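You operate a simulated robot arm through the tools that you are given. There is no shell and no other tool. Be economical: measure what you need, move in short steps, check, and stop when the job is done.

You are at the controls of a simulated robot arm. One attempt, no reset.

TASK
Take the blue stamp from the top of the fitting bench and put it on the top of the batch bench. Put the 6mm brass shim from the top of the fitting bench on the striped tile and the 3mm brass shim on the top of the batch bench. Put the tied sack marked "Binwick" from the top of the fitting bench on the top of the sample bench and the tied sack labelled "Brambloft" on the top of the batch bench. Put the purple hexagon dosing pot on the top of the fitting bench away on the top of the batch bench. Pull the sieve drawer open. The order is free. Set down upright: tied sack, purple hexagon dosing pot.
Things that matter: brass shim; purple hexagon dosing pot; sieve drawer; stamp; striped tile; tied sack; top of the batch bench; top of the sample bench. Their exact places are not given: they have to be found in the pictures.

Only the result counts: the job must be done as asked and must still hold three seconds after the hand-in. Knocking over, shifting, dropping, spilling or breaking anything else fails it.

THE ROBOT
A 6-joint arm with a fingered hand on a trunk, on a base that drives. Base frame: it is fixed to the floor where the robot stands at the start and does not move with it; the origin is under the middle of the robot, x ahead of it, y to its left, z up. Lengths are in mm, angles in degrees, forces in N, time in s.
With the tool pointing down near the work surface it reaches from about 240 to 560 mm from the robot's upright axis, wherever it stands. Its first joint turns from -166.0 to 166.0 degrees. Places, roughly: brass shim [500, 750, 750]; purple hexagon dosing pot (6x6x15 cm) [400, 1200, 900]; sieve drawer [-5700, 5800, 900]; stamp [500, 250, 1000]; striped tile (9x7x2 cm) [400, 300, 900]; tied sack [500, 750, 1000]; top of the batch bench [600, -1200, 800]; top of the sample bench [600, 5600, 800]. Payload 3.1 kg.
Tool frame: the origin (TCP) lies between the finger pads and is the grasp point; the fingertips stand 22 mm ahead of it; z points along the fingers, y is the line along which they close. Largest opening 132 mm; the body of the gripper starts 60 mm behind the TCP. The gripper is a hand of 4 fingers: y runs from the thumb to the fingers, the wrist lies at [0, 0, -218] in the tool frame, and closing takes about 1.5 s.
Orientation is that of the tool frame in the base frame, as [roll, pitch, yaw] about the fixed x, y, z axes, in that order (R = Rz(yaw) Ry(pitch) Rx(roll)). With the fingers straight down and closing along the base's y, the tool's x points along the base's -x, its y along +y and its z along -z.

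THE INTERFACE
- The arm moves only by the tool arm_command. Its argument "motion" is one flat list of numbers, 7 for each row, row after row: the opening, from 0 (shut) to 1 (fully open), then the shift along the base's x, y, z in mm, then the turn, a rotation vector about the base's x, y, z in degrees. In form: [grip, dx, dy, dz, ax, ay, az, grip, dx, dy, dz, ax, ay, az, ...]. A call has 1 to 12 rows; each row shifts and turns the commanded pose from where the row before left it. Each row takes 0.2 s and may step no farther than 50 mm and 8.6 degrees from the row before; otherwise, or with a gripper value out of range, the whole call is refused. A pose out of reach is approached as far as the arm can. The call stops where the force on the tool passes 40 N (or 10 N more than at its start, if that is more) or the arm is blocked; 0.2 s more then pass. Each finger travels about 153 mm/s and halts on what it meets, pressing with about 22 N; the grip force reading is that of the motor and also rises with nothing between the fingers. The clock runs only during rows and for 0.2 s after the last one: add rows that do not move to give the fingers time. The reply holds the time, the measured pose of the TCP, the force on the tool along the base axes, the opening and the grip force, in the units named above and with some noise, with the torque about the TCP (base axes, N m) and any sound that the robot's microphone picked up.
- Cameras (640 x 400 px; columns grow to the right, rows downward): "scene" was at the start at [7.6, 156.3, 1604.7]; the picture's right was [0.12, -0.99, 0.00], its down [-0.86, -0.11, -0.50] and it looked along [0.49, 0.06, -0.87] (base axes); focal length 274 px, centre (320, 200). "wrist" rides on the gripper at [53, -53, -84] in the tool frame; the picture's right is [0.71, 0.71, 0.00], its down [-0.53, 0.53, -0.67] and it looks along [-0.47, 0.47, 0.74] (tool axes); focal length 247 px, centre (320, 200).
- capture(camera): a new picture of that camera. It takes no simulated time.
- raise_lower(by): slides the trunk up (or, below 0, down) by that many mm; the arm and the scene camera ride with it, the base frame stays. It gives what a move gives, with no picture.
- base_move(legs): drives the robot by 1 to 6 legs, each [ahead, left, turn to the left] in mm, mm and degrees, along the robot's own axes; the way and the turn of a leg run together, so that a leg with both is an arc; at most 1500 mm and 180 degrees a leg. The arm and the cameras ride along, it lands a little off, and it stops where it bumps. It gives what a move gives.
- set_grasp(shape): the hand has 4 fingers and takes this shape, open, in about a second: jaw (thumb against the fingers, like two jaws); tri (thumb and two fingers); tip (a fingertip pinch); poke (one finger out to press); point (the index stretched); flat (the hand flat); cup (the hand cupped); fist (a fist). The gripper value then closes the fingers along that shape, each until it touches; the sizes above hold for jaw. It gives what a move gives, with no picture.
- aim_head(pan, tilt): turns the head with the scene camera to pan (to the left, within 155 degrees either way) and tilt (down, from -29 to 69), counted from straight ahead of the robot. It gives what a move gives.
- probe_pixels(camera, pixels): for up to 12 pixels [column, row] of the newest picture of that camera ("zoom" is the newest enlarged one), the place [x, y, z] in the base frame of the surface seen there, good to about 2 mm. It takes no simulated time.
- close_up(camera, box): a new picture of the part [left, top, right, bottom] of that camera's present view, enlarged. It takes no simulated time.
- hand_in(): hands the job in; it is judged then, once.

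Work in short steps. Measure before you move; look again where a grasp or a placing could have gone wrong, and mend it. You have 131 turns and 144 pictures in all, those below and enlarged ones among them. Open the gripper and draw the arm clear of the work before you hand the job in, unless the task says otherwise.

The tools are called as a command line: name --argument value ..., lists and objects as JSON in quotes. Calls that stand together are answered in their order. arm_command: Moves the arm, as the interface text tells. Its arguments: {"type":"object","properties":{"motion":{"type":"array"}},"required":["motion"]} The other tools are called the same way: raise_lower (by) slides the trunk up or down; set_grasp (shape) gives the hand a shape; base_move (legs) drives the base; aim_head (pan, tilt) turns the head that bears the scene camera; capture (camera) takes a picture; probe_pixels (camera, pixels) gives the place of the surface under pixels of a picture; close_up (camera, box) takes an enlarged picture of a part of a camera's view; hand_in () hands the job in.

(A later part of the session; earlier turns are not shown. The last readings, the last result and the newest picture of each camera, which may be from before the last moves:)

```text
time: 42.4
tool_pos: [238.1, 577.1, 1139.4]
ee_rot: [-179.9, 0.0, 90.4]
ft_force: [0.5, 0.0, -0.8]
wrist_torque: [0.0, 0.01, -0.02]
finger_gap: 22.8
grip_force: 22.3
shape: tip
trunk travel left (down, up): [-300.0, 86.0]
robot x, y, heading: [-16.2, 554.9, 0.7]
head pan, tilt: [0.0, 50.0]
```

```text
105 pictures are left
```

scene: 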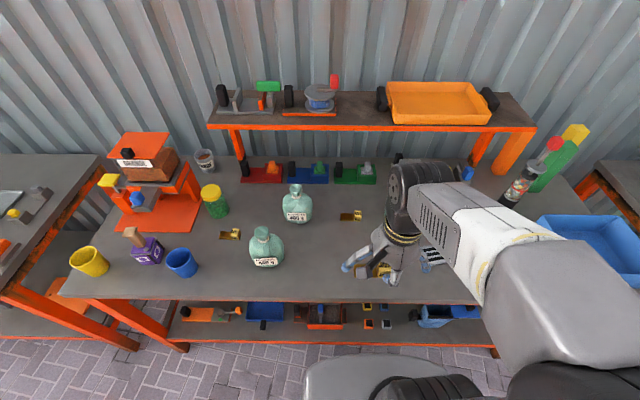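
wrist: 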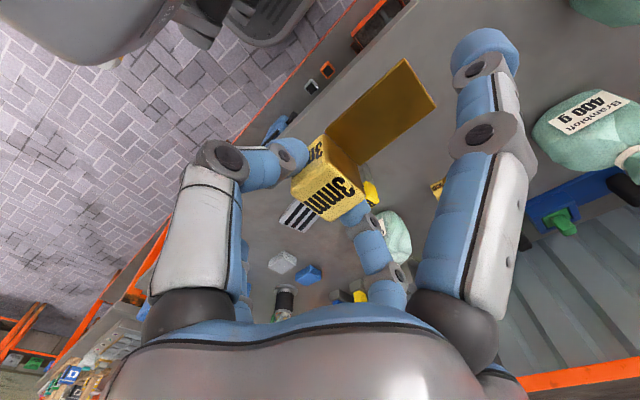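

The shim is held firmly. I drive right 1650 mm to the batch bench.

base_move --legs '[[8, -827, -0.7], [8, -827, 0]]'

capture --camera "scene"

capture --camera "wrist"

```text
time: 50.7
tool_pos: [249.3, -1037.2, 1139.7]
ee_rot: [179.9, 0.0, 89.4]
ft_force: [-0.5, -0.6, -0.7]
wrist_torque: [-0.01, -0.03, -0.01]
finger_gap: 22.5
grip_force: 22.2
shape: tip
trunk travel left (down, up): [-300.0, 86.0]
robot x, y, heading: [-4.4, -1057.2, -0.3]
head pan, tilt: [0.0, 50.0]
```

```text
104 pictures are left
```

scene: 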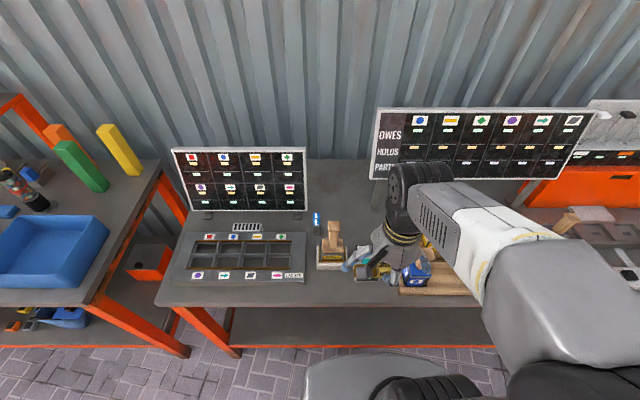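

```text
103 pictures are left
```

wrist: 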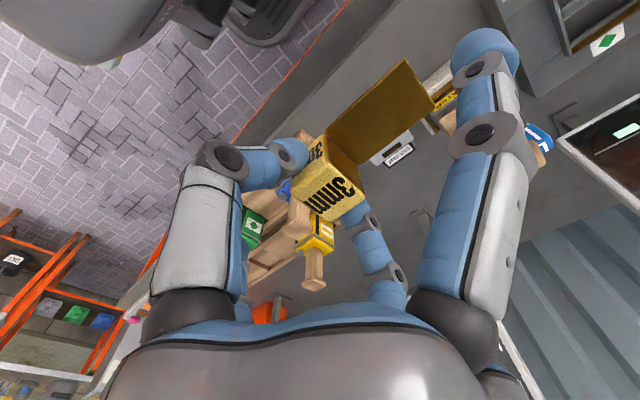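

I carry the shim over (495,−1110) and come down to just above the bench.

arm_command --motion '[0, 45, -13, 0, 0, 0, 0, 0, 45, -13, 0, 0, 0, 0, 0, 45, -13, 0, 0, 0, 0, 0, 45, -12, 0, 0, 0, 0, 0, 45, -12, 0, 0, 0, 0, 0, 21, -10, -20, 0, 0, 0.5, 0, 0, 0, -48, 0, 0, 0, 0, 0, 0, -48, 0, 0, 0, 0, 0, 0, -48, 0, 0, 0, 0, 0, 0, -40, 0, 0, 0]'

capture --camera "scene"

capture --camera "wrist"

```text
time: 52.9
tool_pos: [496.5, -1105.5, 935.4]
ee_rot: [180.0, 0.0, 89.9]
ft_force: [0.3, 0.1, -1.4]
wrist_torque: [-0.03, 0.02, 0.03]
finger_gap: 22.5
grip_force: 21.9
shape: tip
trunk travel left (down, up): [-300.0, 86.0]
robot x, y, heading: [-2.7, -1057.4, 0.0]
head pan, tilt: [0.0, 50.0]
```

```text
102 pictures are left
```

scene: 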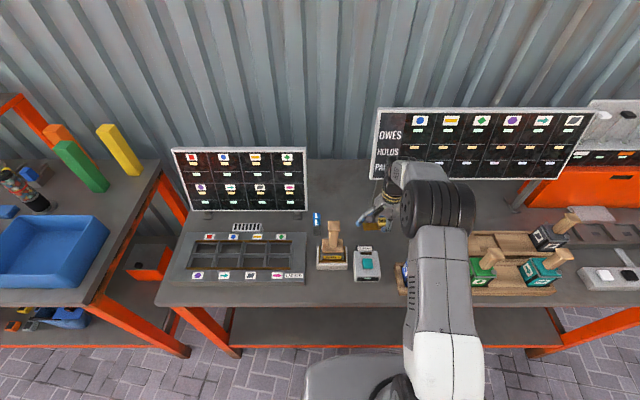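

```text
101 pictures are left
```

wrist: 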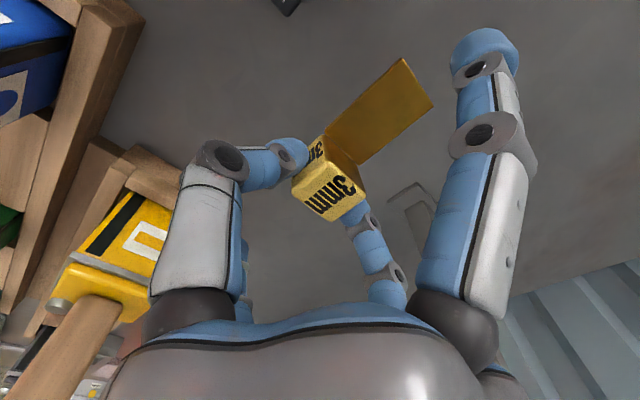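

I check the yellow pot's clearance on the −y side.

probe_pixels --camera "wrist" --pixels '[[150, 235], [90, 340], [165, 190], [115, 310], [410, 210], [400, 80], [230, 270]]'

```text
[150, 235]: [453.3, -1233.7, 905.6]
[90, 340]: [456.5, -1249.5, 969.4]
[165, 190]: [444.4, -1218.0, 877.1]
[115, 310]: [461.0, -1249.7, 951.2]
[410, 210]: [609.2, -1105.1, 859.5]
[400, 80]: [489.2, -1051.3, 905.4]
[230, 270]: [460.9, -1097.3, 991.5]
```

Clearance is fine but I shift +10 in y, lower to the bench, open a bit and rise.

arm_command --motion '[0, 0, 10, -30, 0, 0, 0, 0, 0, 0, -20, 0, 0, 0, 0, 0, 0, -6, 0, 0, 0, 0, 0, 0, 0, 0, 0, 0, 0.25, 0, 0, 0, 0, 0, 0, 0.35, 0, 0, 0, 0, 0, 0, 0.35, 0, 0, 20, 0, 0, 0, 0.35, 0, 0, 45, 0, 0, 0, 0.35, 0, 0, 45, 0, 0, 0, 0.35, 0, 0, 45, 0, 0, 0, 0.35, 0, 0, 45, 0, 0, 0, 0.35, 0, 0, 45, 0, 0, 0]'

capture --camera "wrist"

```text
time: 55.5
tool_pos: [496.8, -1100.3, 1123.1]
ee_rot: [-180.0, 0.0, 90.0]
ft_force: [0.4, -0.3, -0.7]
wrist_torque: [0.03, -0.01, 0.0]
finger_gap: 46.2
grip_force: 0.1
shape: tip
trunk travel left (down, up): [-300.0, 86.0]
robot x, y, heading: [-7.8, -1057.2, -0.0]
head pan, tilt: [0.0, 50.0]
```

```text
100 pictures are left
```

wrist: 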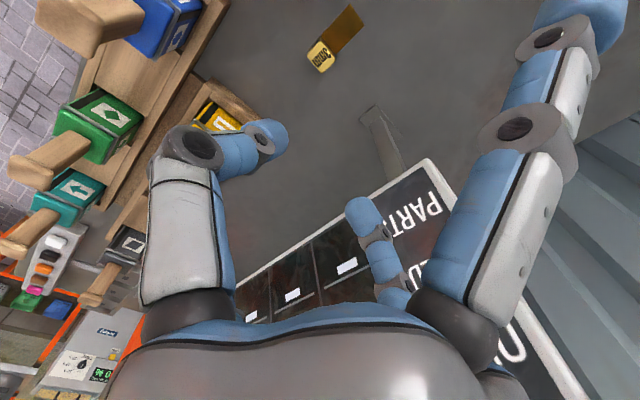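

The shim is down at (497,−1098). I draw back, switch to jaw and drive to the sacks.

arm_command --motion '[0.35, -45, 0, 20, 0, 0, 0, 0.35, -45, 10, 0, 0, 0, 0, 0.35, -45, 10, 0, 0, 0, 0, 0.35, -45, 10, 0, 0, 0, 0, 0.35, -45, 10, 0, 0, 0, 0, 0.35, -40, 10, 0, 0, 0, 0]'

base_move --legs '[[0, 870, 0], [0, 870, 0]]'

set_grasp --shape "jaw"

aim_head --pan 10 --tilt 50

capture --camera "scene"

capture --camera "wrist"

```text
time: 56.9
tool_pos: [226.7, -1051.5, 1145.0]
ee_rot: [179.8, 0.0, 90.0]
ft_force: [-1.2, -0.1, 0.2]
wrist_torque: [-0.03, -0.02, -0.01]
finger_gap: 45.8
grip_force: 0.1
shape: tip
trunk travel left (down, up): [-300.0, 86.0]
robot x, y, heading: [-6.7, -1058.4, 0.0]
head pan, tilt: [0.0, 50.0]
```

```text
time: 65.8
tool_pos: [224.3, 711.4, 1144.8]
ee_rot: [180.0, 0.0, 90.5]
ft_force: [0.5, 0.1, -0.1]
wrist_torque: [-0.02, 0.01, 0.01]
finger_gap: 45.9
grip_force: 0.0
shape: tip
trunk travel left (down, up): [-300.0, 86.0]
robot x, y, heading: [-13.8, 702.0, 0.5]
head pan, tilt: [0.0, 50.0]
```

```text
time: 66.7
tool_pos: [224.0, 710.2, 1144.0]
ee_rot: [180.0, 0.0, 90.5]
ft_force: [-0.5, -0.6, 0.5]
wrist_torque: [0.03, -0.01, 0.01]
finger_gap: 132.2
grip_force: 0.1
shape: jaw
trunk travel left (down, up): [-300.0, 86.0]
robot x, y, heading: [-9.3, 699.0, 0.7]
head pan, tilt: [0.0, 50.0]
```

```text
time: 67.4
tool_pos: [226.0, 711.2, 1144.5]
ee_rot: [-179.9, 0.1, 90.5]
ft_force: [-0.6, -0.7, 0.1]
wrist_torque: [0.04, -0.01, 0.0]
finger_gap: 131.8
grip_force: 0.1
shape: jaw
trunk travel left (down, up): [-300.0, 86.0]
robot x, y, heading: [-11.9, 704.6, 0.6]
head pan, tilt: [10.0, 50.0]
```

```text
99 pictures are left
```

scene: 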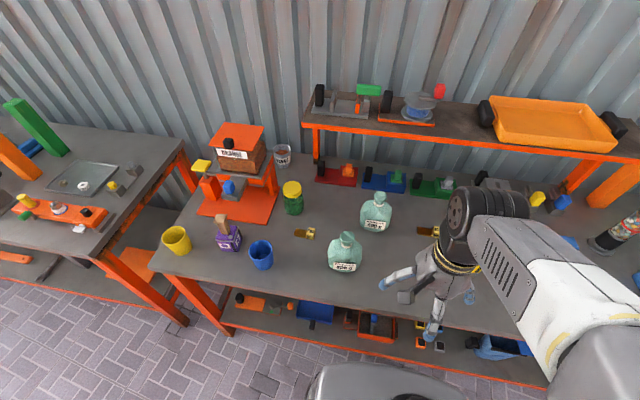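

```text
98 pictures are left
```

wrist: 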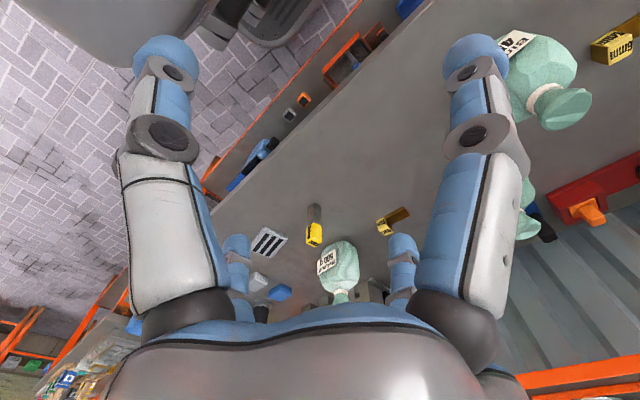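

The R stamp still stands. I enlarge the sacks and 6mm shim.

close_up --camera "scene" --box '[280, 180, 410, 280]'

probe_pixels --camera "zoom" --pixels '[[475, 70], [475, 100], [445, 100], [500, 100], [400, 160], [545, 170], [455, 225], [335, 240], [330, 285], [120, 225], [150, 230], [85, 225]]'

```text
4.00 times, centred on (345, 230) of scene
```

zoom: 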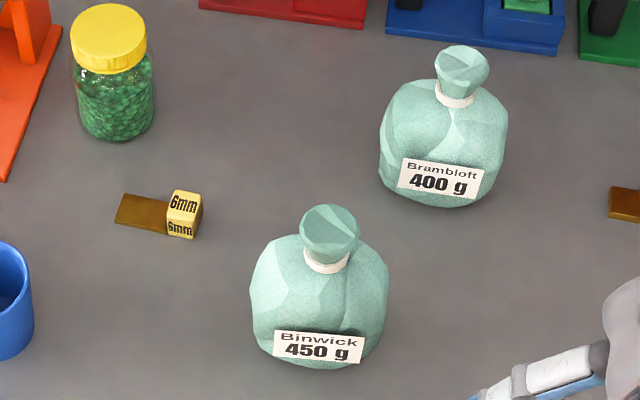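

```text
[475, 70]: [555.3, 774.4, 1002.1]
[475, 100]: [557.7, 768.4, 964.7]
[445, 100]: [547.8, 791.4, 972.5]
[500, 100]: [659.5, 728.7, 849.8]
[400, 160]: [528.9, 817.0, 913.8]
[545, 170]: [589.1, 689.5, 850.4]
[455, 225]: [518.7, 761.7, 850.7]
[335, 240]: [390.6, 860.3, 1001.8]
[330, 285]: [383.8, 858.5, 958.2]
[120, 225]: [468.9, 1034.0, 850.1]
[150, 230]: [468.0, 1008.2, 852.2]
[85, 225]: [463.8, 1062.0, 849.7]
```

I probe the robot's own base front and bench edge to see how much nearer I may drive.

probe_pixels --camera "scene" --pixels '[[370, 368], [330, 372], [420, 372], [300, 300], [280, 318], [230, 325], [225, 320], [270, 300], [450, 325]]'

```text
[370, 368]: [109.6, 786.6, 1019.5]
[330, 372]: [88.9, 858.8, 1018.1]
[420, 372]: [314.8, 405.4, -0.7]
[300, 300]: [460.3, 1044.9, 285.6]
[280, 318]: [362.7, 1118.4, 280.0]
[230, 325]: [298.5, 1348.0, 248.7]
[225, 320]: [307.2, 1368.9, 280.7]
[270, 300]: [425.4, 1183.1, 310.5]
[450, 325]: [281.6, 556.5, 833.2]
```

Gap to bench is ample for a small nudge; I drive 45 mm ahead and 70 left so the sack is in reach.

base_move --legs '[[45, 50, -0.6]]'

arm_command --motion '[1, 40, 0, 0, 0, 0, 0, 1, 40, 0, 0, 0, 0, 0, 1, 40, 0, 0, 0, 0, 0, 1, 40, 0, 0, 0, 0, 0, 1, 40, 0, 0, 0, 0, 0]'

capture --camera "wrist"

capture --camera "scene"

```text
time: 68.5
tool_pos: [255.9, 747.7, 1145.0]
ee_rot: [-179.9, 0.2, 88.9]
ft_force: [-0.1, 0.1, 1.4]
wrist_torque: [-0.01, -0.02, -0.01]
finger_gap: 132.0
grip_force: 0.0
shape: jaw
trunk travel left (down, up): [-300.0, 86.0]
robot x, y, heading: [19.4, 742.2, -0.9]
head pan, tilt: [10.0, 50.0]
stopped in leg 1: the robot was blocked; the commanded pose is now the measured one
```

```text
time: 69.7
tool_pos: [456.6, 744.1, 1143.0]
ee_rot: [-180.0, 0.0, 89.1]
ft_force: [0.3, 0.2, -0.8]
wrist_torque: [0.0, 0.01, 0.03]
finger_gap: 132.1
grip_force: 0.2
shape: jaw
trunk travel left (down, up): [-300.0, 86.0]
robot x, y, heading: [19.8, 742.0, -0.8]
head pan, tilt: [10.0, 50.0]
```

```text
96 pictures are left
```

wrist: 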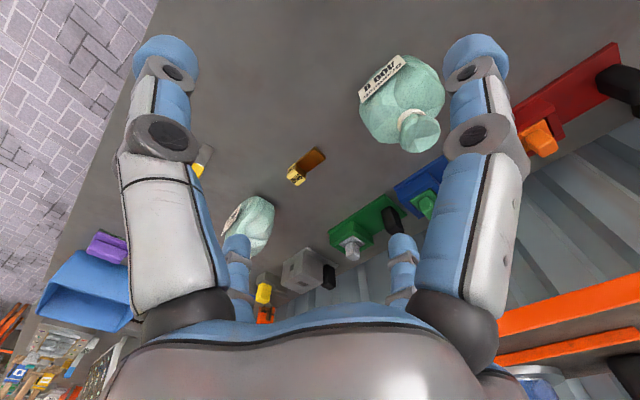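

```text
95 pictures are left
```

scene: 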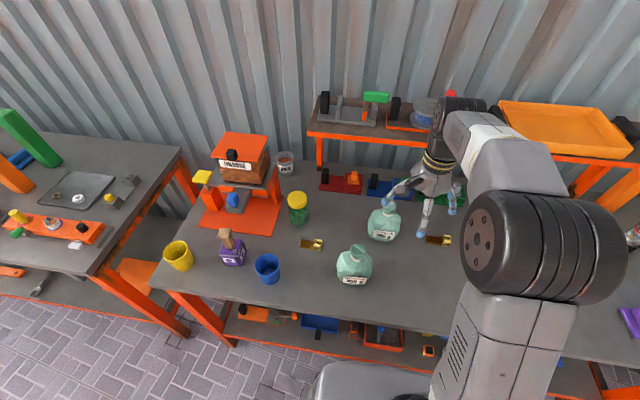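

The base stops at x≈20 (bench contact, light). I measure the Brambloft sack's neck in the wrist view.

close_up --camera "wrist" --box '[350, 40, 460, 160]'

probe_pixels --camera "zoom" --pixels '[[400, 290], [350, 300], [440, 310], [330, 220], [420, 240], [380, 240], [355, 250], [130, 260], [440, 130], [360, 350], [280, 120]]'

```text
3.33 times, centred on (405, 100) of wrist
```

zoom: 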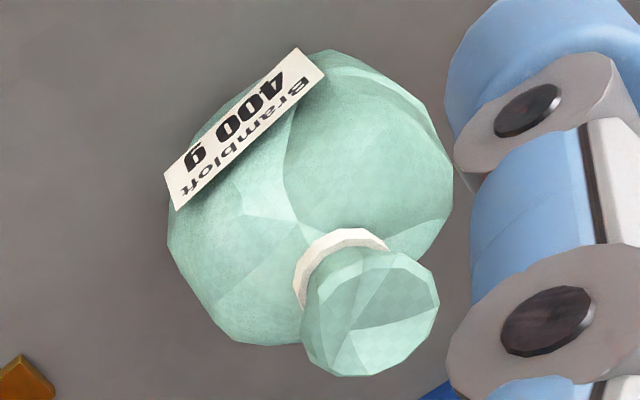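

```text
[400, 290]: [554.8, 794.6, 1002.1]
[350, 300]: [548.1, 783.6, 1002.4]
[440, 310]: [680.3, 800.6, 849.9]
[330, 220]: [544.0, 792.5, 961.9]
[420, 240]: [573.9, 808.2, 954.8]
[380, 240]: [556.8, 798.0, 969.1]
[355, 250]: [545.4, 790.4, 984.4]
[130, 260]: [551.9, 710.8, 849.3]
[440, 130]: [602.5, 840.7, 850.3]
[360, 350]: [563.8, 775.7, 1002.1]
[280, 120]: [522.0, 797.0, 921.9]
```

The knob's centre is about (557,780), top 1002. I go above it with opening 0.65, then check.

arm_command --motion '[0.8, 34, 12, -15, 0, 0, 0, 0.65, 34, 12, -15, 0, 0, 0, 0.65, 33, 12, -25, 0, 0, 0, 0.65, 0, 0, -33, 0, 0, 0]'

capture --camera "wrist"

```text
time: 70.7
tool_pos: [556.0, 779.6, 1058.1]
ee_rot: [-180.0, 0.0, 89.2]
ft_force: [0.2, 0.1, 0.7]
wrist_torque: [0.01, -0.01, -0.01]
finger_gap: 86.3
grip_force: 0.0
shape: jaw
trunk travel left (down, up): [-300.0, 86.0]
robot x, y, heading: [22.4, 742.4, -0.7]
head pan, tilt: [10.0, 50.0]
```

```text
93 pictures are left
```

wrist: 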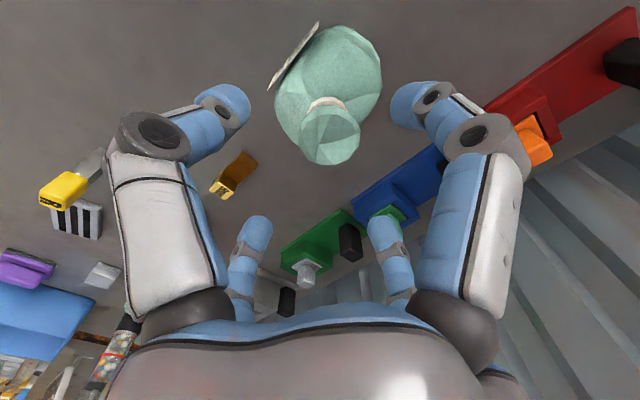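

The knob appears slightly right of centre; I probe its top rim.

probe_pixels --camera "wrist" --pixels '[[308, 140], [352, 140], [330, 158], [330, 125], [318, 110], [340, 110], [330, 140]]'

```text
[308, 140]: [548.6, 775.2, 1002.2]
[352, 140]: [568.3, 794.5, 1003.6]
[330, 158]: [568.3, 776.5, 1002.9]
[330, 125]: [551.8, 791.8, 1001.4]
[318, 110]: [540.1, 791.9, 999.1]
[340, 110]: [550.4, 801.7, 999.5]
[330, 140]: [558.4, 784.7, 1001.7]
```

Centre ≈ (559,786). I descend to 985 and close.

arm_command --motion '[0.65, 3, 6, -30, 0, 0, 0, 0.65, 0, 0, -30, 0, 0, 0, 0.65, 0, 0, -14, 0, 0, 0, 0.4, 0, 0, 0, 0, 0, 0, 0.2, 0, 0, 0, 0, 0, 0, 0.1, 0, 0, 0, 0, 0, 0, 0.1, 0, 0, 0, 0, 0, 0, 0.1, 0, 0, 0, 0, 0, 0]'

capture --camera "wrist"

```text
time: 72.5
tool_pos: [560.6, 786.8, 984.6]
ee_rot: [179.9, 0.0, 89.1]
ft_force: [1.5, 0.5, 6.8]
wrist_torque: [-0.1, 0.0, 0.0]
finger_gap: 24.0
grip_force: 22.4
shape: jaw
trunk travel left (down, up): [-300.0, 86.0]
robot x, y, heading: [19.0, 747.0, -1.1]
head pan, tilt: [10.0, 50.0]
```

```text
92 pictures are left
```

wrist: 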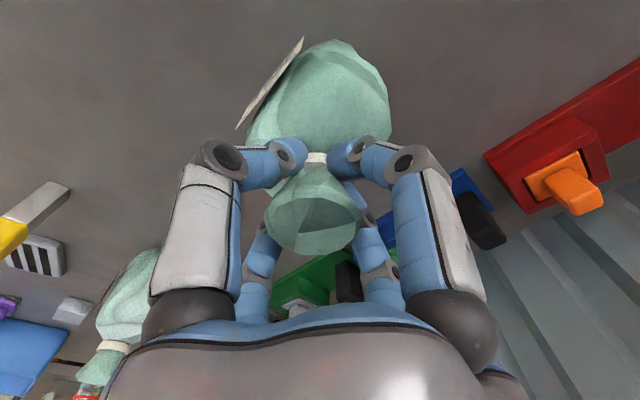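

The neck is firmly held. I lift, shifting right and back away from the Binwick sack.

arm_command --motion '[0, 0, 0, 20, 0, 0, 0, 0, 0, 0, 35, 0, 0, 0, 0, 0, -5, 40, 0, 0, 0, 0, -15, -15, 35, 0, 0, 0, 0, -20, -20, 30, 0, 0, 0, 0, -20, -20, 20, 0, 0, 0, 0, -45, -10, 0, 0, 0, 0, 0, -45, -5, 0, 0, 0, 0, 0, -45, 0, 0, 0, 0, 0, 0, -45, 0, 0, 0, 0, 0, 0, -40, 0, 0, 0, 0, 0]'

capture --camera "wrist"

capture --camera "scene"

```text
time: 74.8
tool_pos: [279.5, 712.9, 1163.5]
ee_rot: [179.9, 0.0, 89.1]
ft_force: [-0.3, 0.0, -5.3]
wrist_torque: [0.0, -0.01, -0.02]
finger_gap: 23.6
grip_force: 22.0
shape: jaw
trunk travel left (down, up): [-300.0, 86.0]
robot x, y, heading: [22.6, 746.2, -0.8]
head pan, tilt: [10.0, 50.0]
```

```text
91 pictures are left
```

wrist: 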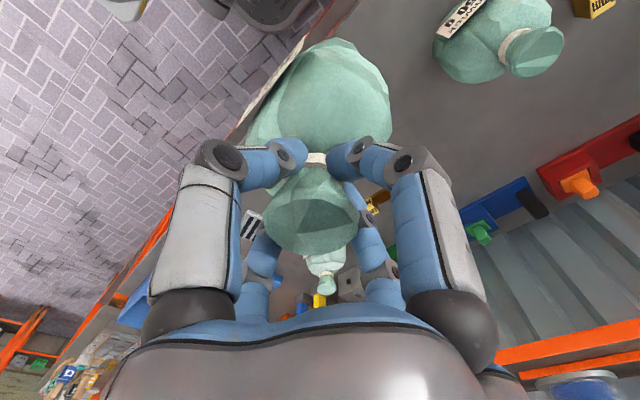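

```text
90 pictures are left
```

scene: 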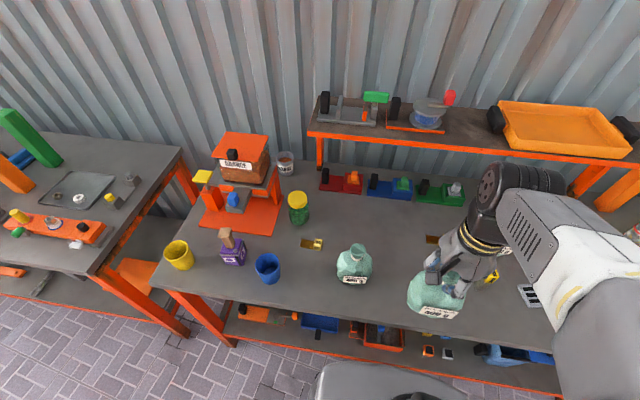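

The sack hangs well. I raise the trunk 60 mm, back off 30 mm and drive to the batch bench.

raise_lower --by 60

base_move --legs '[[-30, 0, 0.8], [0, -870, 0], [0, -870, 0]]'

aim_head --pan 0 --tilt 50

capture --camera "scene"

capture --camera "wrist"

```text
time: 75.8
tool_pos: [281.6, 712.4, 1223.6]
ee_rot: [179.9, 0.0, 89.1]
ft_force: [0.3, -0.4, -4.1]
wrist_torque: [-0.01, -0.02, -0.01]
finger_gap: 23.3
grip_force: 21.8
shape: jaw
trunk travel left (down, up): [-360.0, 26.0]
robot x, y, heading: [23.6, 740.1, -0.8]
head pan, tilt: [10.0, 50.0]
```

```text
time: 85.0
tool_pos: [231.7, -1014.8, 1223.3]
ee_rot: [-180.0, 0.1, 88.8]
ft_force: [0.3, -0.1, -3.9]
wrist_torque: [0.0, 0.0, -0.01]
finger_gap: 23.5
grip_force: 22.4
shape: jaw
trunk travel left (down, up): [-360.0, 26.0]
robot x, y, heading: [-34.5, -982.9, -0.8]
head pan, tilt: [10.0, 50.0]
```

```text
time: 85.7
tool_pos: [232.9, -1013.9, 1223.5]
ee_rot: [-180.0, 0.0, 88.8]
ft_force: [0.2, 0.6, -3.2]
wrist_torque: [-0.01, 0.04, -0.01]
finger_gap: 23.8
grip_force: 22.0
shape: jaw
trunk travel left (down, up): [-360.0, 26.0]
robot x, y, heading: [-31.6, -984.4, -1.0]
head pan, tilt: [0.0, 50.0]
```

```text
89 pictures are left
```

scene: 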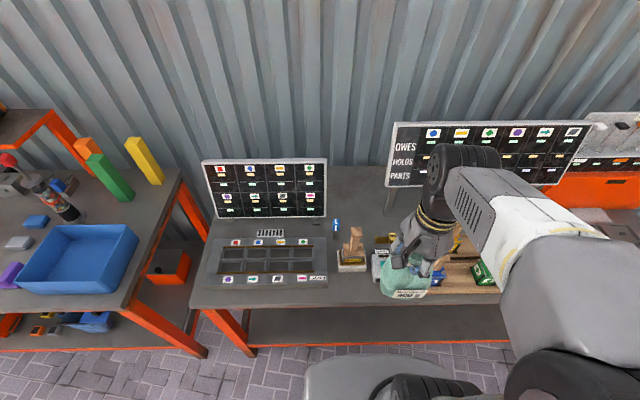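

```text
88 pictures are left
```

wrist: 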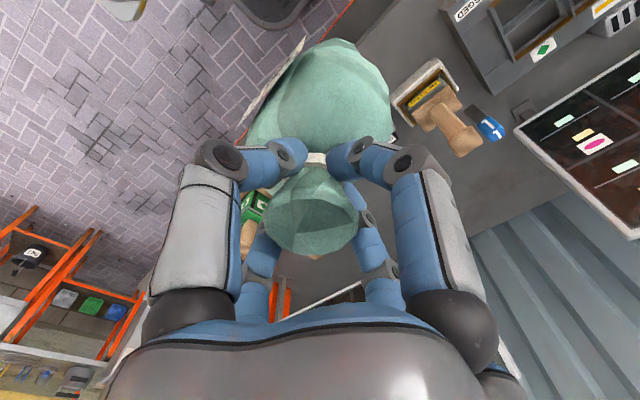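

I nudge 40 mm ahead, straighten, then carry the sack over (510,−985).

base_move --legs '[[40, 0, 1]]'

arm_command --motion '[0, 40, 5, 0, 0, 0, 0, 0, 40, 5, 0, 0, 0, 0, 0, 40, 5, 0, 0, 0, 0, 0, 40, 5, 0, 0, 0, 0, 0, 40, 5, 0, 0, 0, 0, 0, 20, 4, -20, 0, 0, 0, 0, 10, 0, -45, 0, 0, 0, 0, 10, 0, -45, 0, 0, 0]'

capture --camera "scene"

capture --camera "wrist"

```text
time: 86.6
tool_pos: [271.0, -1011.2, 1223.8]
ee_rot: [180.0, 0.0, 89.9]
ft_force: [0.6, 0.3, -4.8]
wrist_torque: [0.01, 0.0, -0.01]
finger_gap: 23.5
grip_force: 22.0
shape: jaw
trunk travel left (down, up): [-360.0, 26.0]
robot x, y, heading: [6.0, -984.0, 0.0]
head pan, tilt: [0.0, 50.0]
```

```text
time: 88.4
tool_pos: [510.5, -980.6, 1110.4]
ee_rot: [-179.8, 0.0, 89.9]
ft_force: [0.4, 0.3, -4.4]
wrist_torque: [0.0, 0.02, -0.04]
finger_gap: 23.3
grip_force: 22.1
shape: jaw
trunk travel left (down, up): [-360.0, 26.0]
robot x, y, heading: [11.0, -984.1, -0.0]
head pan, tilt: [0.0, 50.0]
```

```text
87 pictures are left
```

scene: 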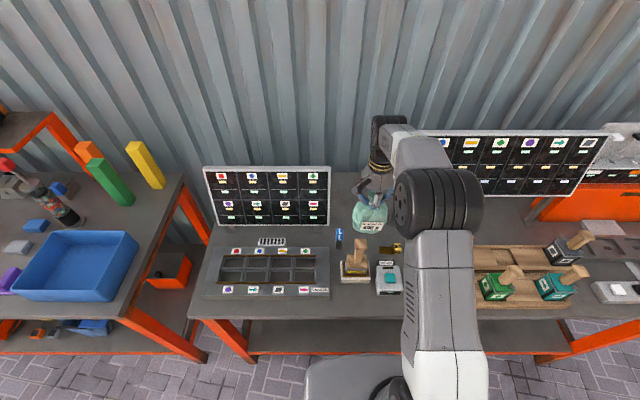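

```text
86 pictures are left
```

wrist: 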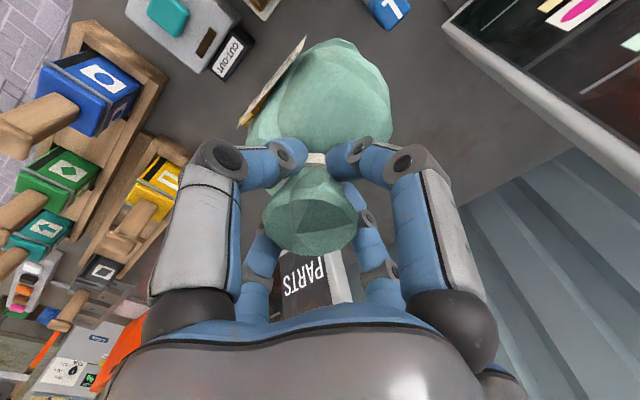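

I probe the shim's blade and stamp to confirm the sack's landing place is clear.

probe_pixels --camera "scene" --pixels '[[398, 248], [388, 250], [381, 250], [382, 247], [340, 235], [357, 245], [388, 225]]'

close_up --camera "scene" --box '[320, 180, 420, 300]'

```text
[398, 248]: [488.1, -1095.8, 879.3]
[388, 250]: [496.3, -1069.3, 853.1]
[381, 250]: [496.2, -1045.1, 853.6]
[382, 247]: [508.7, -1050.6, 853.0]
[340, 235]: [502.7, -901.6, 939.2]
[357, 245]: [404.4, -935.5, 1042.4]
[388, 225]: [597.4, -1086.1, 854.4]
```

```text
3.33 times, centred on (370, 240) of scene
```

zoom: 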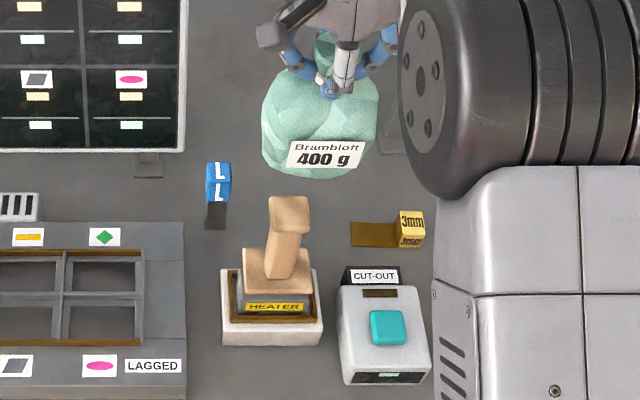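

All clear. I lower to near the bench, then finely until contact.

arm_command --motion '[0, 0, 0, -45, 0, 0, 0, 0, 0, 0, -40, 0, 0, 0, 0, 0, 0, -28, 0, 0, 0, 0, 0, 0, -7, 0, 0, 0, 0, 0, 0, -3, 0, 0, 0, 0, 0, 0, 0, 0, 0, 0]'

```text
time: 89.8
tool_pos: [512.2, -982.4, 990.1]
ee_rot: [-179.9, 0.1, 90.0]
ft_force: [-0.5, 0.0, -3.5]
wrist_torque: [0.02, -0.02, 0.0]
finger_gap: 23.3
grip_force: 22.1
shape: jaw
trunk travel left (down, up): [-360.0, 26.0]
robot x, y, heading: [4.6, -986.8, -0.3]
head pan, tilt: [0.0, 50.0]
```

Still hanging (−3.5 N). I continue down a few mm.

arm_command --motion '[0, 0, 0, -3, 0, 0, 0, 0, 0, 0, -2, 0, 0, 0, 0, 0, 0, 0, 0, 0, 0]'

```text
time: 90.6
tool_pos: [512.5, -981.5, 984.9]
ee_rot: [179.9, 0.0, 90.0]
ft_force: [0.5, 1.0, 1.7]
wrist_torque: [-0.03, 0.0, -0.01]
finger_gap: 23.5
grip_force: 21.4
shape: jaw
trunk travel left (down, up): [-360.0, 26.0]
robot x, y, heading: [8.7, -988.0, 0.2]
head pan, tilt: [0.0, 50.0]
```

Contact made (+1.7 N). I open to 0.6 and rise straight up.

arm_command --motion '[0.25, 0, 0, 0, 0, 0, 0, 0.45, 0, 0, 0, 0, 0, 0, 0.6, 0, 0, 0, 0, 0, 0, 0.6, 0, 0, 0, 0, 0, 0, 0.6, 0, 0, 30, 0, 0, 0, 0.6, 0, 0, 45, 0, 0, 0, 0.6, 0, 0, 45, 0, 0, 0, 0.6, 0, 0, 45, 0, 0, 0, 0.6, -45, 0, 30, 0, 0, 0, 0.6, -45, 0, 20, 0, 0, 0, 0.6, -45, 0, 0, 0, 0, 0, 0.6, -45, 0, 0, 0, 0, 0]'

capture --camera "scene"

```text
refused: row 9 steps farther than a row can; nothing moved
```

```text
84 pictures are left
```

scene: 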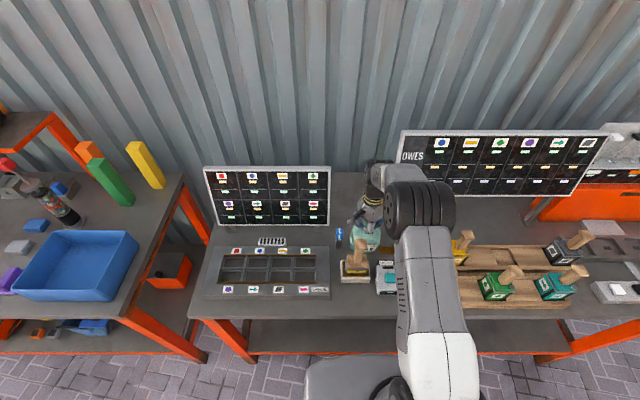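

Again with a smaller diagonal step.

arm_command --motion '[0.25, 0, 0, 0, 0, 0, 0, 0.45, 0, 0, 0, 0, 0, 0, 0.6, 0, 0, 0, 0, 0, 0, 0.6, 0, 0, 0, 0, 0, 0, 0.6, 0, 0, 30, 0, 0, 0, 0.6, 0, 0, 45, 0, 0, 0, 0.6, 0, 0, 45, 0, 0, 0, 0.6, 0, 0, 45, 0, 0, 0, 0.6, -40, 0, 20, 0, 0, 0, 0.6, -45, 0, 0, 0, 0, 0, 0.6, -45, 0, 0, 0, 0, 0, 0.6, -45, 0, 0, 0, 0, 0]'

arm_command --motion '[0.6, -45, 0, 0, 0, 0, 0, 0.6, -40, 0, 0, 0, 0, 0]'

capture --camera "scene"

```text
time: 93.2
tool_pos: [335.4, -984.2, 1172.3]
ee_rot: [179.9, 0.0, 89.9]
ft_force: [-0.7, 0.3, -0.2]
wrist_torque: [-0.03, 0.0, -0.02]
finger_gap: 78.3
grip_force: 0.1
shape: jaw
trunk travel left (down, up): [-360.0, 26.0]
robot x, y, heading: [7.6, -987.9, -0.2]
head pan, tilt: [0.0, 50.0]
```

```text
time: 93.8
tool_pos: [251.5, -980.6, 1171.7]
ee_rot: [-180.0, -0.1, 89.9]
ft_force: [-1.3, 0.6, -0.4]
wrist_torque: [-0.01, 0.02, 0.01]
finger_gap: 78.7
grip_force: 0.1
shape: jaw
trunk travel left (down, up): [-360.0, 26.0]
robot x, y, heading: [6.4, -981.8, -0.0]
head pan, tilt: [0.0, 50.0]
```

```text
83 pictures are left
```

scene: 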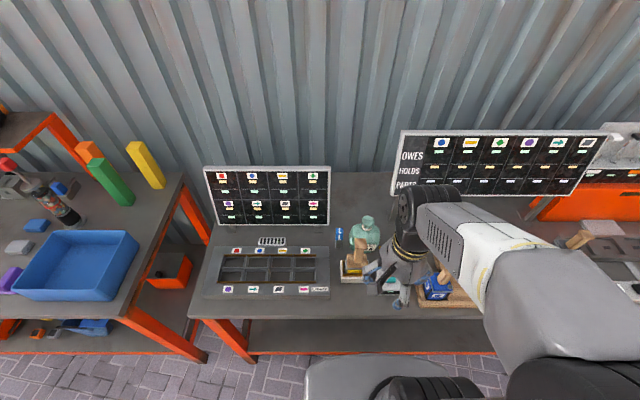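

The Brambloft sack stands. Now I drive left to the purple pot.

base_move --legs '[[-10, 1040, 0], [-5, 1040, 0]]'

capture --camera "scene"

capture --camera "wrist"

```text
time: 104.1
tool_pos: [215.1, 1099.3, 1171.5]
ee_rot: [-180.0, 0.0, 90.9]
ft_force: [-0.1, 0.3, -0.6]
wrist_torque: [-0.03, -0.01, 0.0]
finger_gap: 78.6
grip_force: 0.1
shape: jaw
trunk travel left (down, up): [-360.0, 26.0]
robot x, y, heading: [-32.8, 1094.5, 1.0]
head pan, tilt: [0.0, 50.0]
```

```text
82 pictures are left
```

scene: 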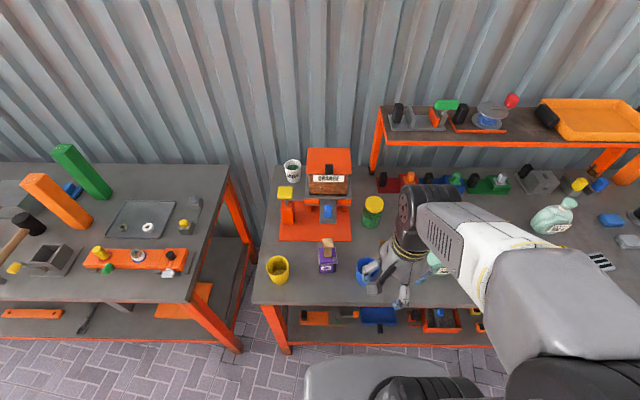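

```text
81 pictures are left
```

wrist: 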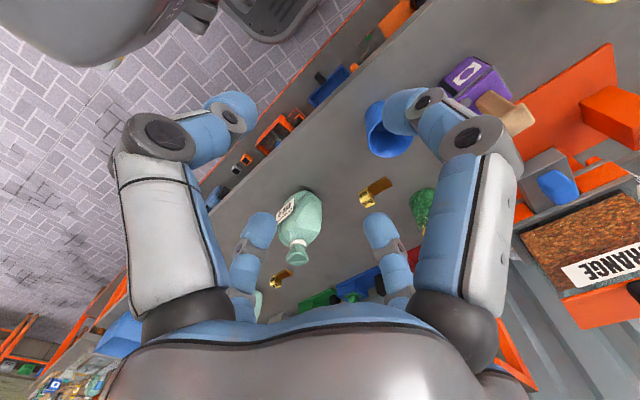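

I enlarge the purple pot and probe it.

close_up --camera "scene" --box '[250, 220, 400, 310]'

probe_pixels --camera "zoom" --pixels '[[325, 85], [325, 115], [300, 140], [320, 150], [365, 140], [330, 170], [330, 225], [300, 190], [370, 190], [115, 170], [480, 180], [520, 260]]'

probe_pixels --camera "scene" --pixels '[[290, 195], [330, 211], [300, 240], [330, 155], [327, 180], [373, 205]]'

```text
4.27 times, centred on (325, 265) of scene
```

zoom: 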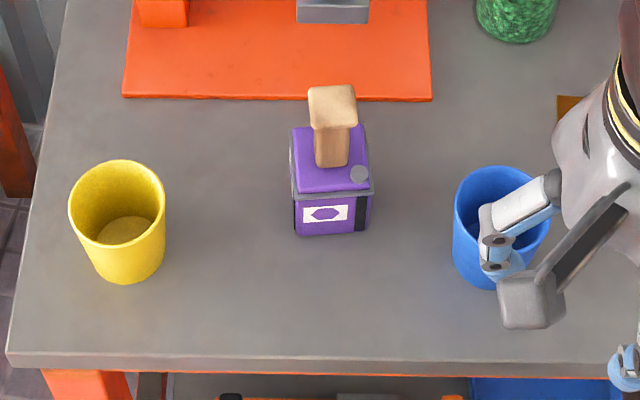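

```text
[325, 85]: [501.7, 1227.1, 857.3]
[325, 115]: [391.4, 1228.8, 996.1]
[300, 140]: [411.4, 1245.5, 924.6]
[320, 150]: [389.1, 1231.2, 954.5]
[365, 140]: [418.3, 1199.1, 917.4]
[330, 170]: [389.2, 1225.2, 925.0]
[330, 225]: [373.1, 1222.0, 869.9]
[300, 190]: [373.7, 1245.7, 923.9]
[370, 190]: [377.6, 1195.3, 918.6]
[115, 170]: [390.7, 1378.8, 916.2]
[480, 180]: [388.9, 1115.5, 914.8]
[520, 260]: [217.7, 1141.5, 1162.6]
```

```text
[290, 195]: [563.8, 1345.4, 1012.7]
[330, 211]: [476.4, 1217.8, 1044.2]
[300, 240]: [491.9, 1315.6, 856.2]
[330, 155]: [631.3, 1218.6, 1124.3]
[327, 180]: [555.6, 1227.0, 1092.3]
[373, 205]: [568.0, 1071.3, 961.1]
```

The pot's handle is around (403,1225), z 925–998, with the box top at 924. The grinder's blue knob (476,1218,1044) is close behind, so I turn the hand back to yaw 180 while moving above the handle.

arm_command --motion '[0.6, 5, 10, 0, 0, 0, 8.1, 0.6, 5, 10, 0, 0, 0, 8.1, 0.6, 5, 10, 0, 0, 0, 8.1, 0.6, 15, 10, 0, 0, 0, 8.1, 0.6, 15, 10, 0, 0, 0, 8.1, 0.6, 15, 10, 0, 0, 0, 8.1, 0.6, 20, 10, 0, 0, 0, 8.1, 0.6, 25, 14, 0, 0, 0, 8.1, 0.6, 25, 14, -20, 0, 0, 8.1, 0.6, 25, 14, -30, 0, 0, 8.1, 0.6, 30, 14, -30, 0, 0, 8.1, 0.6, 0, 0, -20, 0, 0, 0]'

capture --camera "wrist"

capture --camera "scene"

```text
time: 106.7
tool_pos: [401.2, 1224.2, 1069.2]
ee_rot: [180.0, 0.1, -179.9]
ft_force: [-1.6, -0.8, -0.7]
wrist_torque: [-0.04, 0.01, -0.01]
finger_gap: 78.8
grip_force: 0.1
shape: jaw
trunk travel left (down, up): [-360.0, 26.0]
robot x, y, heading: [-32.7, 1095.3, 0.9]
head pan, tilt: [0.0, 50.0]
```

```text
79 pictures are left
```

wrist: 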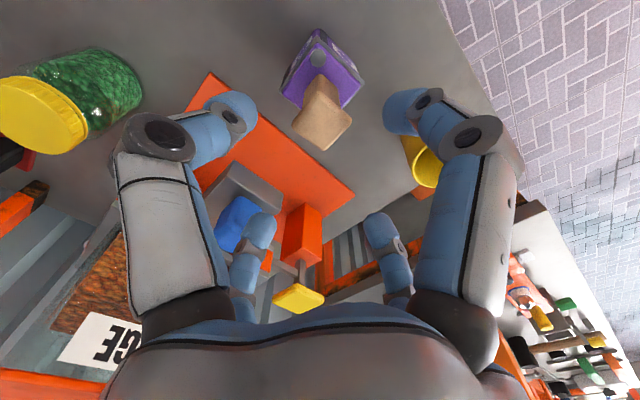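

```text
78 pictures are left
```

scene: 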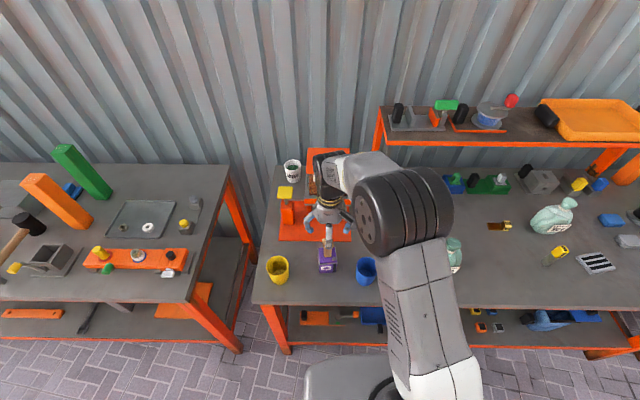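

I probe handle top corners and the nearby grinder knob in the wrist view.

probe_pixels --camera "wrist" --pixels '[[300, 122], [325, 145], [345, 118], [322, 98], [322, 125], [240, 220], [232, 240], [262, 235], [260, 270], [318, 75]]'

close_up --camera "scene" --box '[270, 150, 390, 290]'

```text
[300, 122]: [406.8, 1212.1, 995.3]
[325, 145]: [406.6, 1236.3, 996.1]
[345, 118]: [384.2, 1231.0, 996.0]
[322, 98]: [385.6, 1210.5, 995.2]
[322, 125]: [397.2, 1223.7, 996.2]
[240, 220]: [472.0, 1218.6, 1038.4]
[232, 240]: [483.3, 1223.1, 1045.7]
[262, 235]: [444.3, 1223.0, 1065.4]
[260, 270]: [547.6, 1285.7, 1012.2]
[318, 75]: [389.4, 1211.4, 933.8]
```

```text
2.86 times, centred on (330, 220) of scene
```

zoom: 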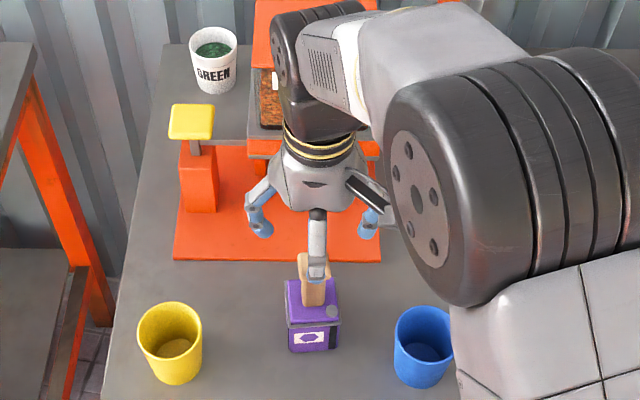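

The handle is ~26 mm square centred at (397,1224). I narrow to 0.45, descend to 965 and close.

arm_command --motion '[0.45, -4, 0, 0, 0, 0, 0, 0.45, 0, 0, -40, 0, 0, 0, 0.45, 0, 0, -35, 0, 0, 0, 0.45, 0, 0, -29, 0, 0, 0, 0.2, 0, 0, 0, 0, 0, 0, 0, 0, 0, 0, 0, 0, 0, 0, 0, 0, 0, 0, 0, 0, 0, 0, 0, 0, 0, 0, 0]'

capture --camera "wrist"

```text
time: 108.5
tool_pos: [395.5, 1225.7, 966.5]
ee_rot: [180.0, 0.0, 179.9]
ft_force: [-0.5, 0.4, 0.0]
wrist_torque: [-0.02, 0.03, -0.04]
finger_gap: 19.5
grip_force: 22.8
shape: jaw
trunk travel left (down, up): [-360.0, 26.0]
robot x, y, heading: [-27.9, 1092.4, 0.7]
head pan, tilt: [0.0, 50.0]
```

```text
76 pictures are left
```

wrist: 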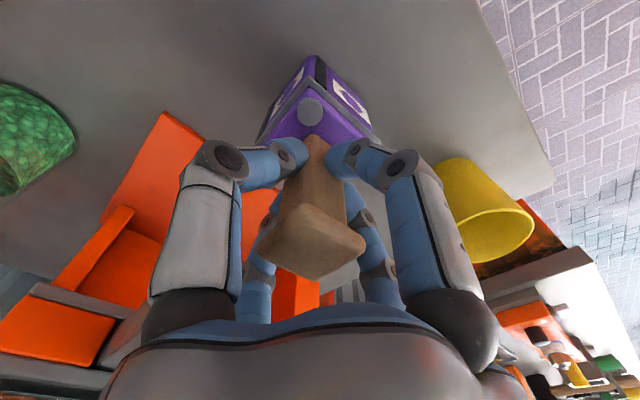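

Held below the flare. I lift a little, then rise while backing away from the grinder.

arm_command --motion '[0, 0, 0, 25, 0, 0, 0, 0, 0, 0, 45, 0, 0, 0, 0, -10, 0, 45, 0, 0, 0, 0, -20, 0, 45, 0, 0, 0, 0, -30, -10, 30, 0, 0, 0, 0, -45, -15, 0, 0, 0, 0, 0, -45, -15, 0, 0, 0, 0, 0, -10, -30, 0, 0, 0, 0, 0, 0, -40, 0, 0, 0, 0]'

capture --camera "wrist"

capture --camera "scene"

```text
time: 110.5
tool_pos: [235.7, 1112.5, 1159.1]
ee_rot: [-180.0, 0.0, -179.9]
ft_force: [0.4, 0.1, -3.5]
wrist_torque: [-0.01, 0.03, -0.01]
finger_gap: 19.6
grip_force: 22.3
shape: jaw
trunk travel left (down, up): [-360.0, 26.0]
robot x, y, heading: [-29.8, 1093.6, 1.1]
head pan, tilt: [0.0, 50.0]
```

```text
75 pictures are left
```

wrist: 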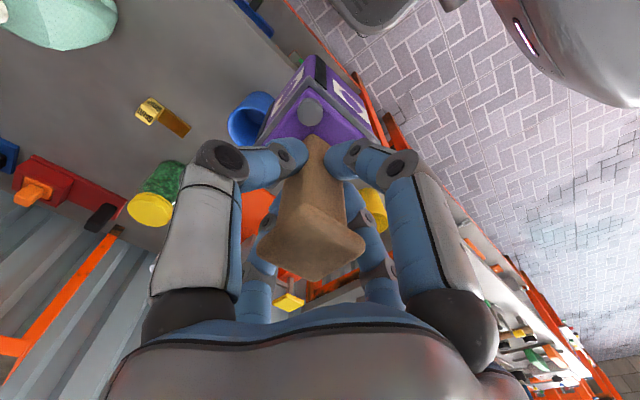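

```text
74 pictures are left
```

scene: 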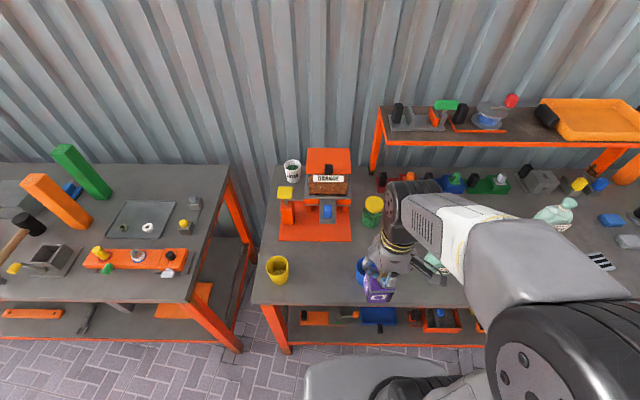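

The pot is held upright. I drive to the batch bench.

base_move --legs '[[25, -1090, -1], [10, -1090, 0]]'

capture --camera "scene"

capture --camera "wrist"

```text
time: 121.4
tool_pos: [255.2, -1100.5, 1159.1]
ee_rot: [-179.9, 0.0, 178.1]
ft_force: [0.5, 0.3, -3.7]
wrist_torque: [0.02, 0.02, 0.0]
finger_gap: 19.7
grip_force: 22.1
shape: jaw
trunk travel left (down, up): [-360.0, 26.0]
robot x, y, heading: [-7.0, -1116.3, -0.7]
head pan, tilt: [0.0, 50.0]
```

```text
73 pictures are left
```

scene: 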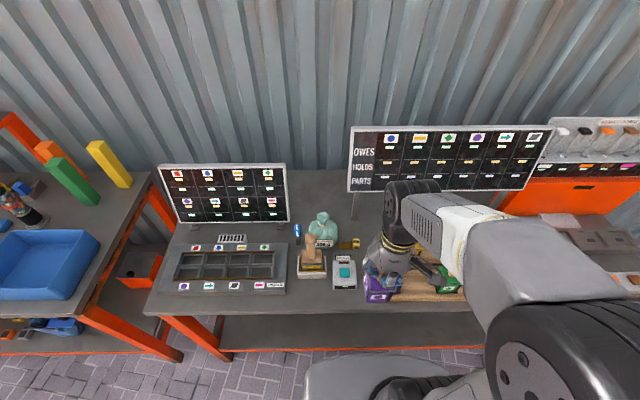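

```text
72 pictures are left
```

wrist: 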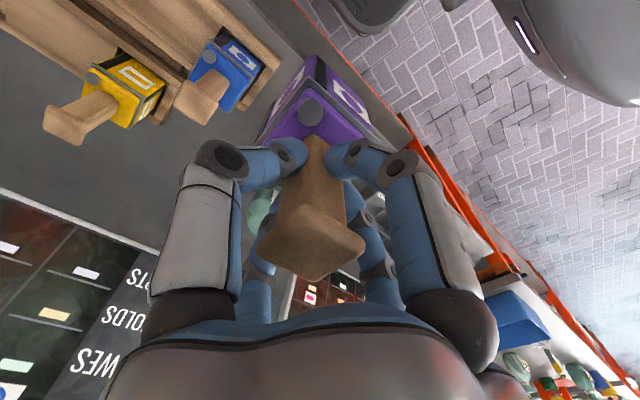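

I probe pot racks, cut-out block, shim for the exact free slot.

probe_pixels --camera "wrist" --pixels '[[275, 65], [178, 120], [215, 135], [165, 30], [205, 95], [255, 100], [225, 105], [155, 115]]'

probe_pixels --camera "scene" --pixels '[[354, 262], [354, 288], [344, 258], [355, 242], [342, 246], [360, 255], [362, 285]]'

close_up --camera "scene" --box '[290, 200, 410, 310]'

```text
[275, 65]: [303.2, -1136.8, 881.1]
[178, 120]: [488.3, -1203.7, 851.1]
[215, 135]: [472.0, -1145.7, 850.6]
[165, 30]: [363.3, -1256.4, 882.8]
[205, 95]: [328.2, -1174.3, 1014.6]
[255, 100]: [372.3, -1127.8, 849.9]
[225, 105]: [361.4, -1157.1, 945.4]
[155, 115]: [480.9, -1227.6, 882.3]
```

```text
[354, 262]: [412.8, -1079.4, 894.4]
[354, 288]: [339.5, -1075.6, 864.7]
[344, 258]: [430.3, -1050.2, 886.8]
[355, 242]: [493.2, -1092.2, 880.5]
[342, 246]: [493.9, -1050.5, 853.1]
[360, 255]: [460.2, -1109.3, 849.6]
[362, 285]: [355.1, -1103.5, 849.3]
```

```text
3.64 times, centred on (350, 255) of scene
```

zoom: 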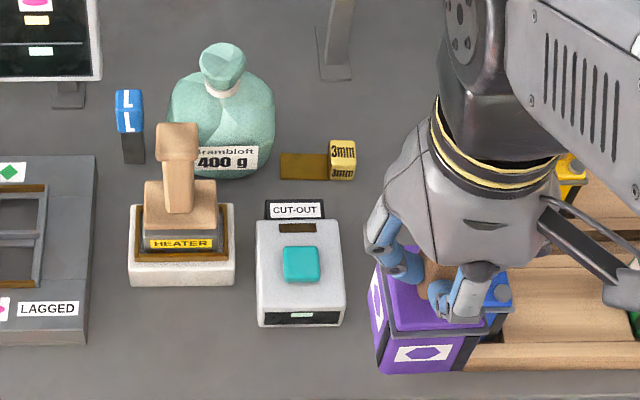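

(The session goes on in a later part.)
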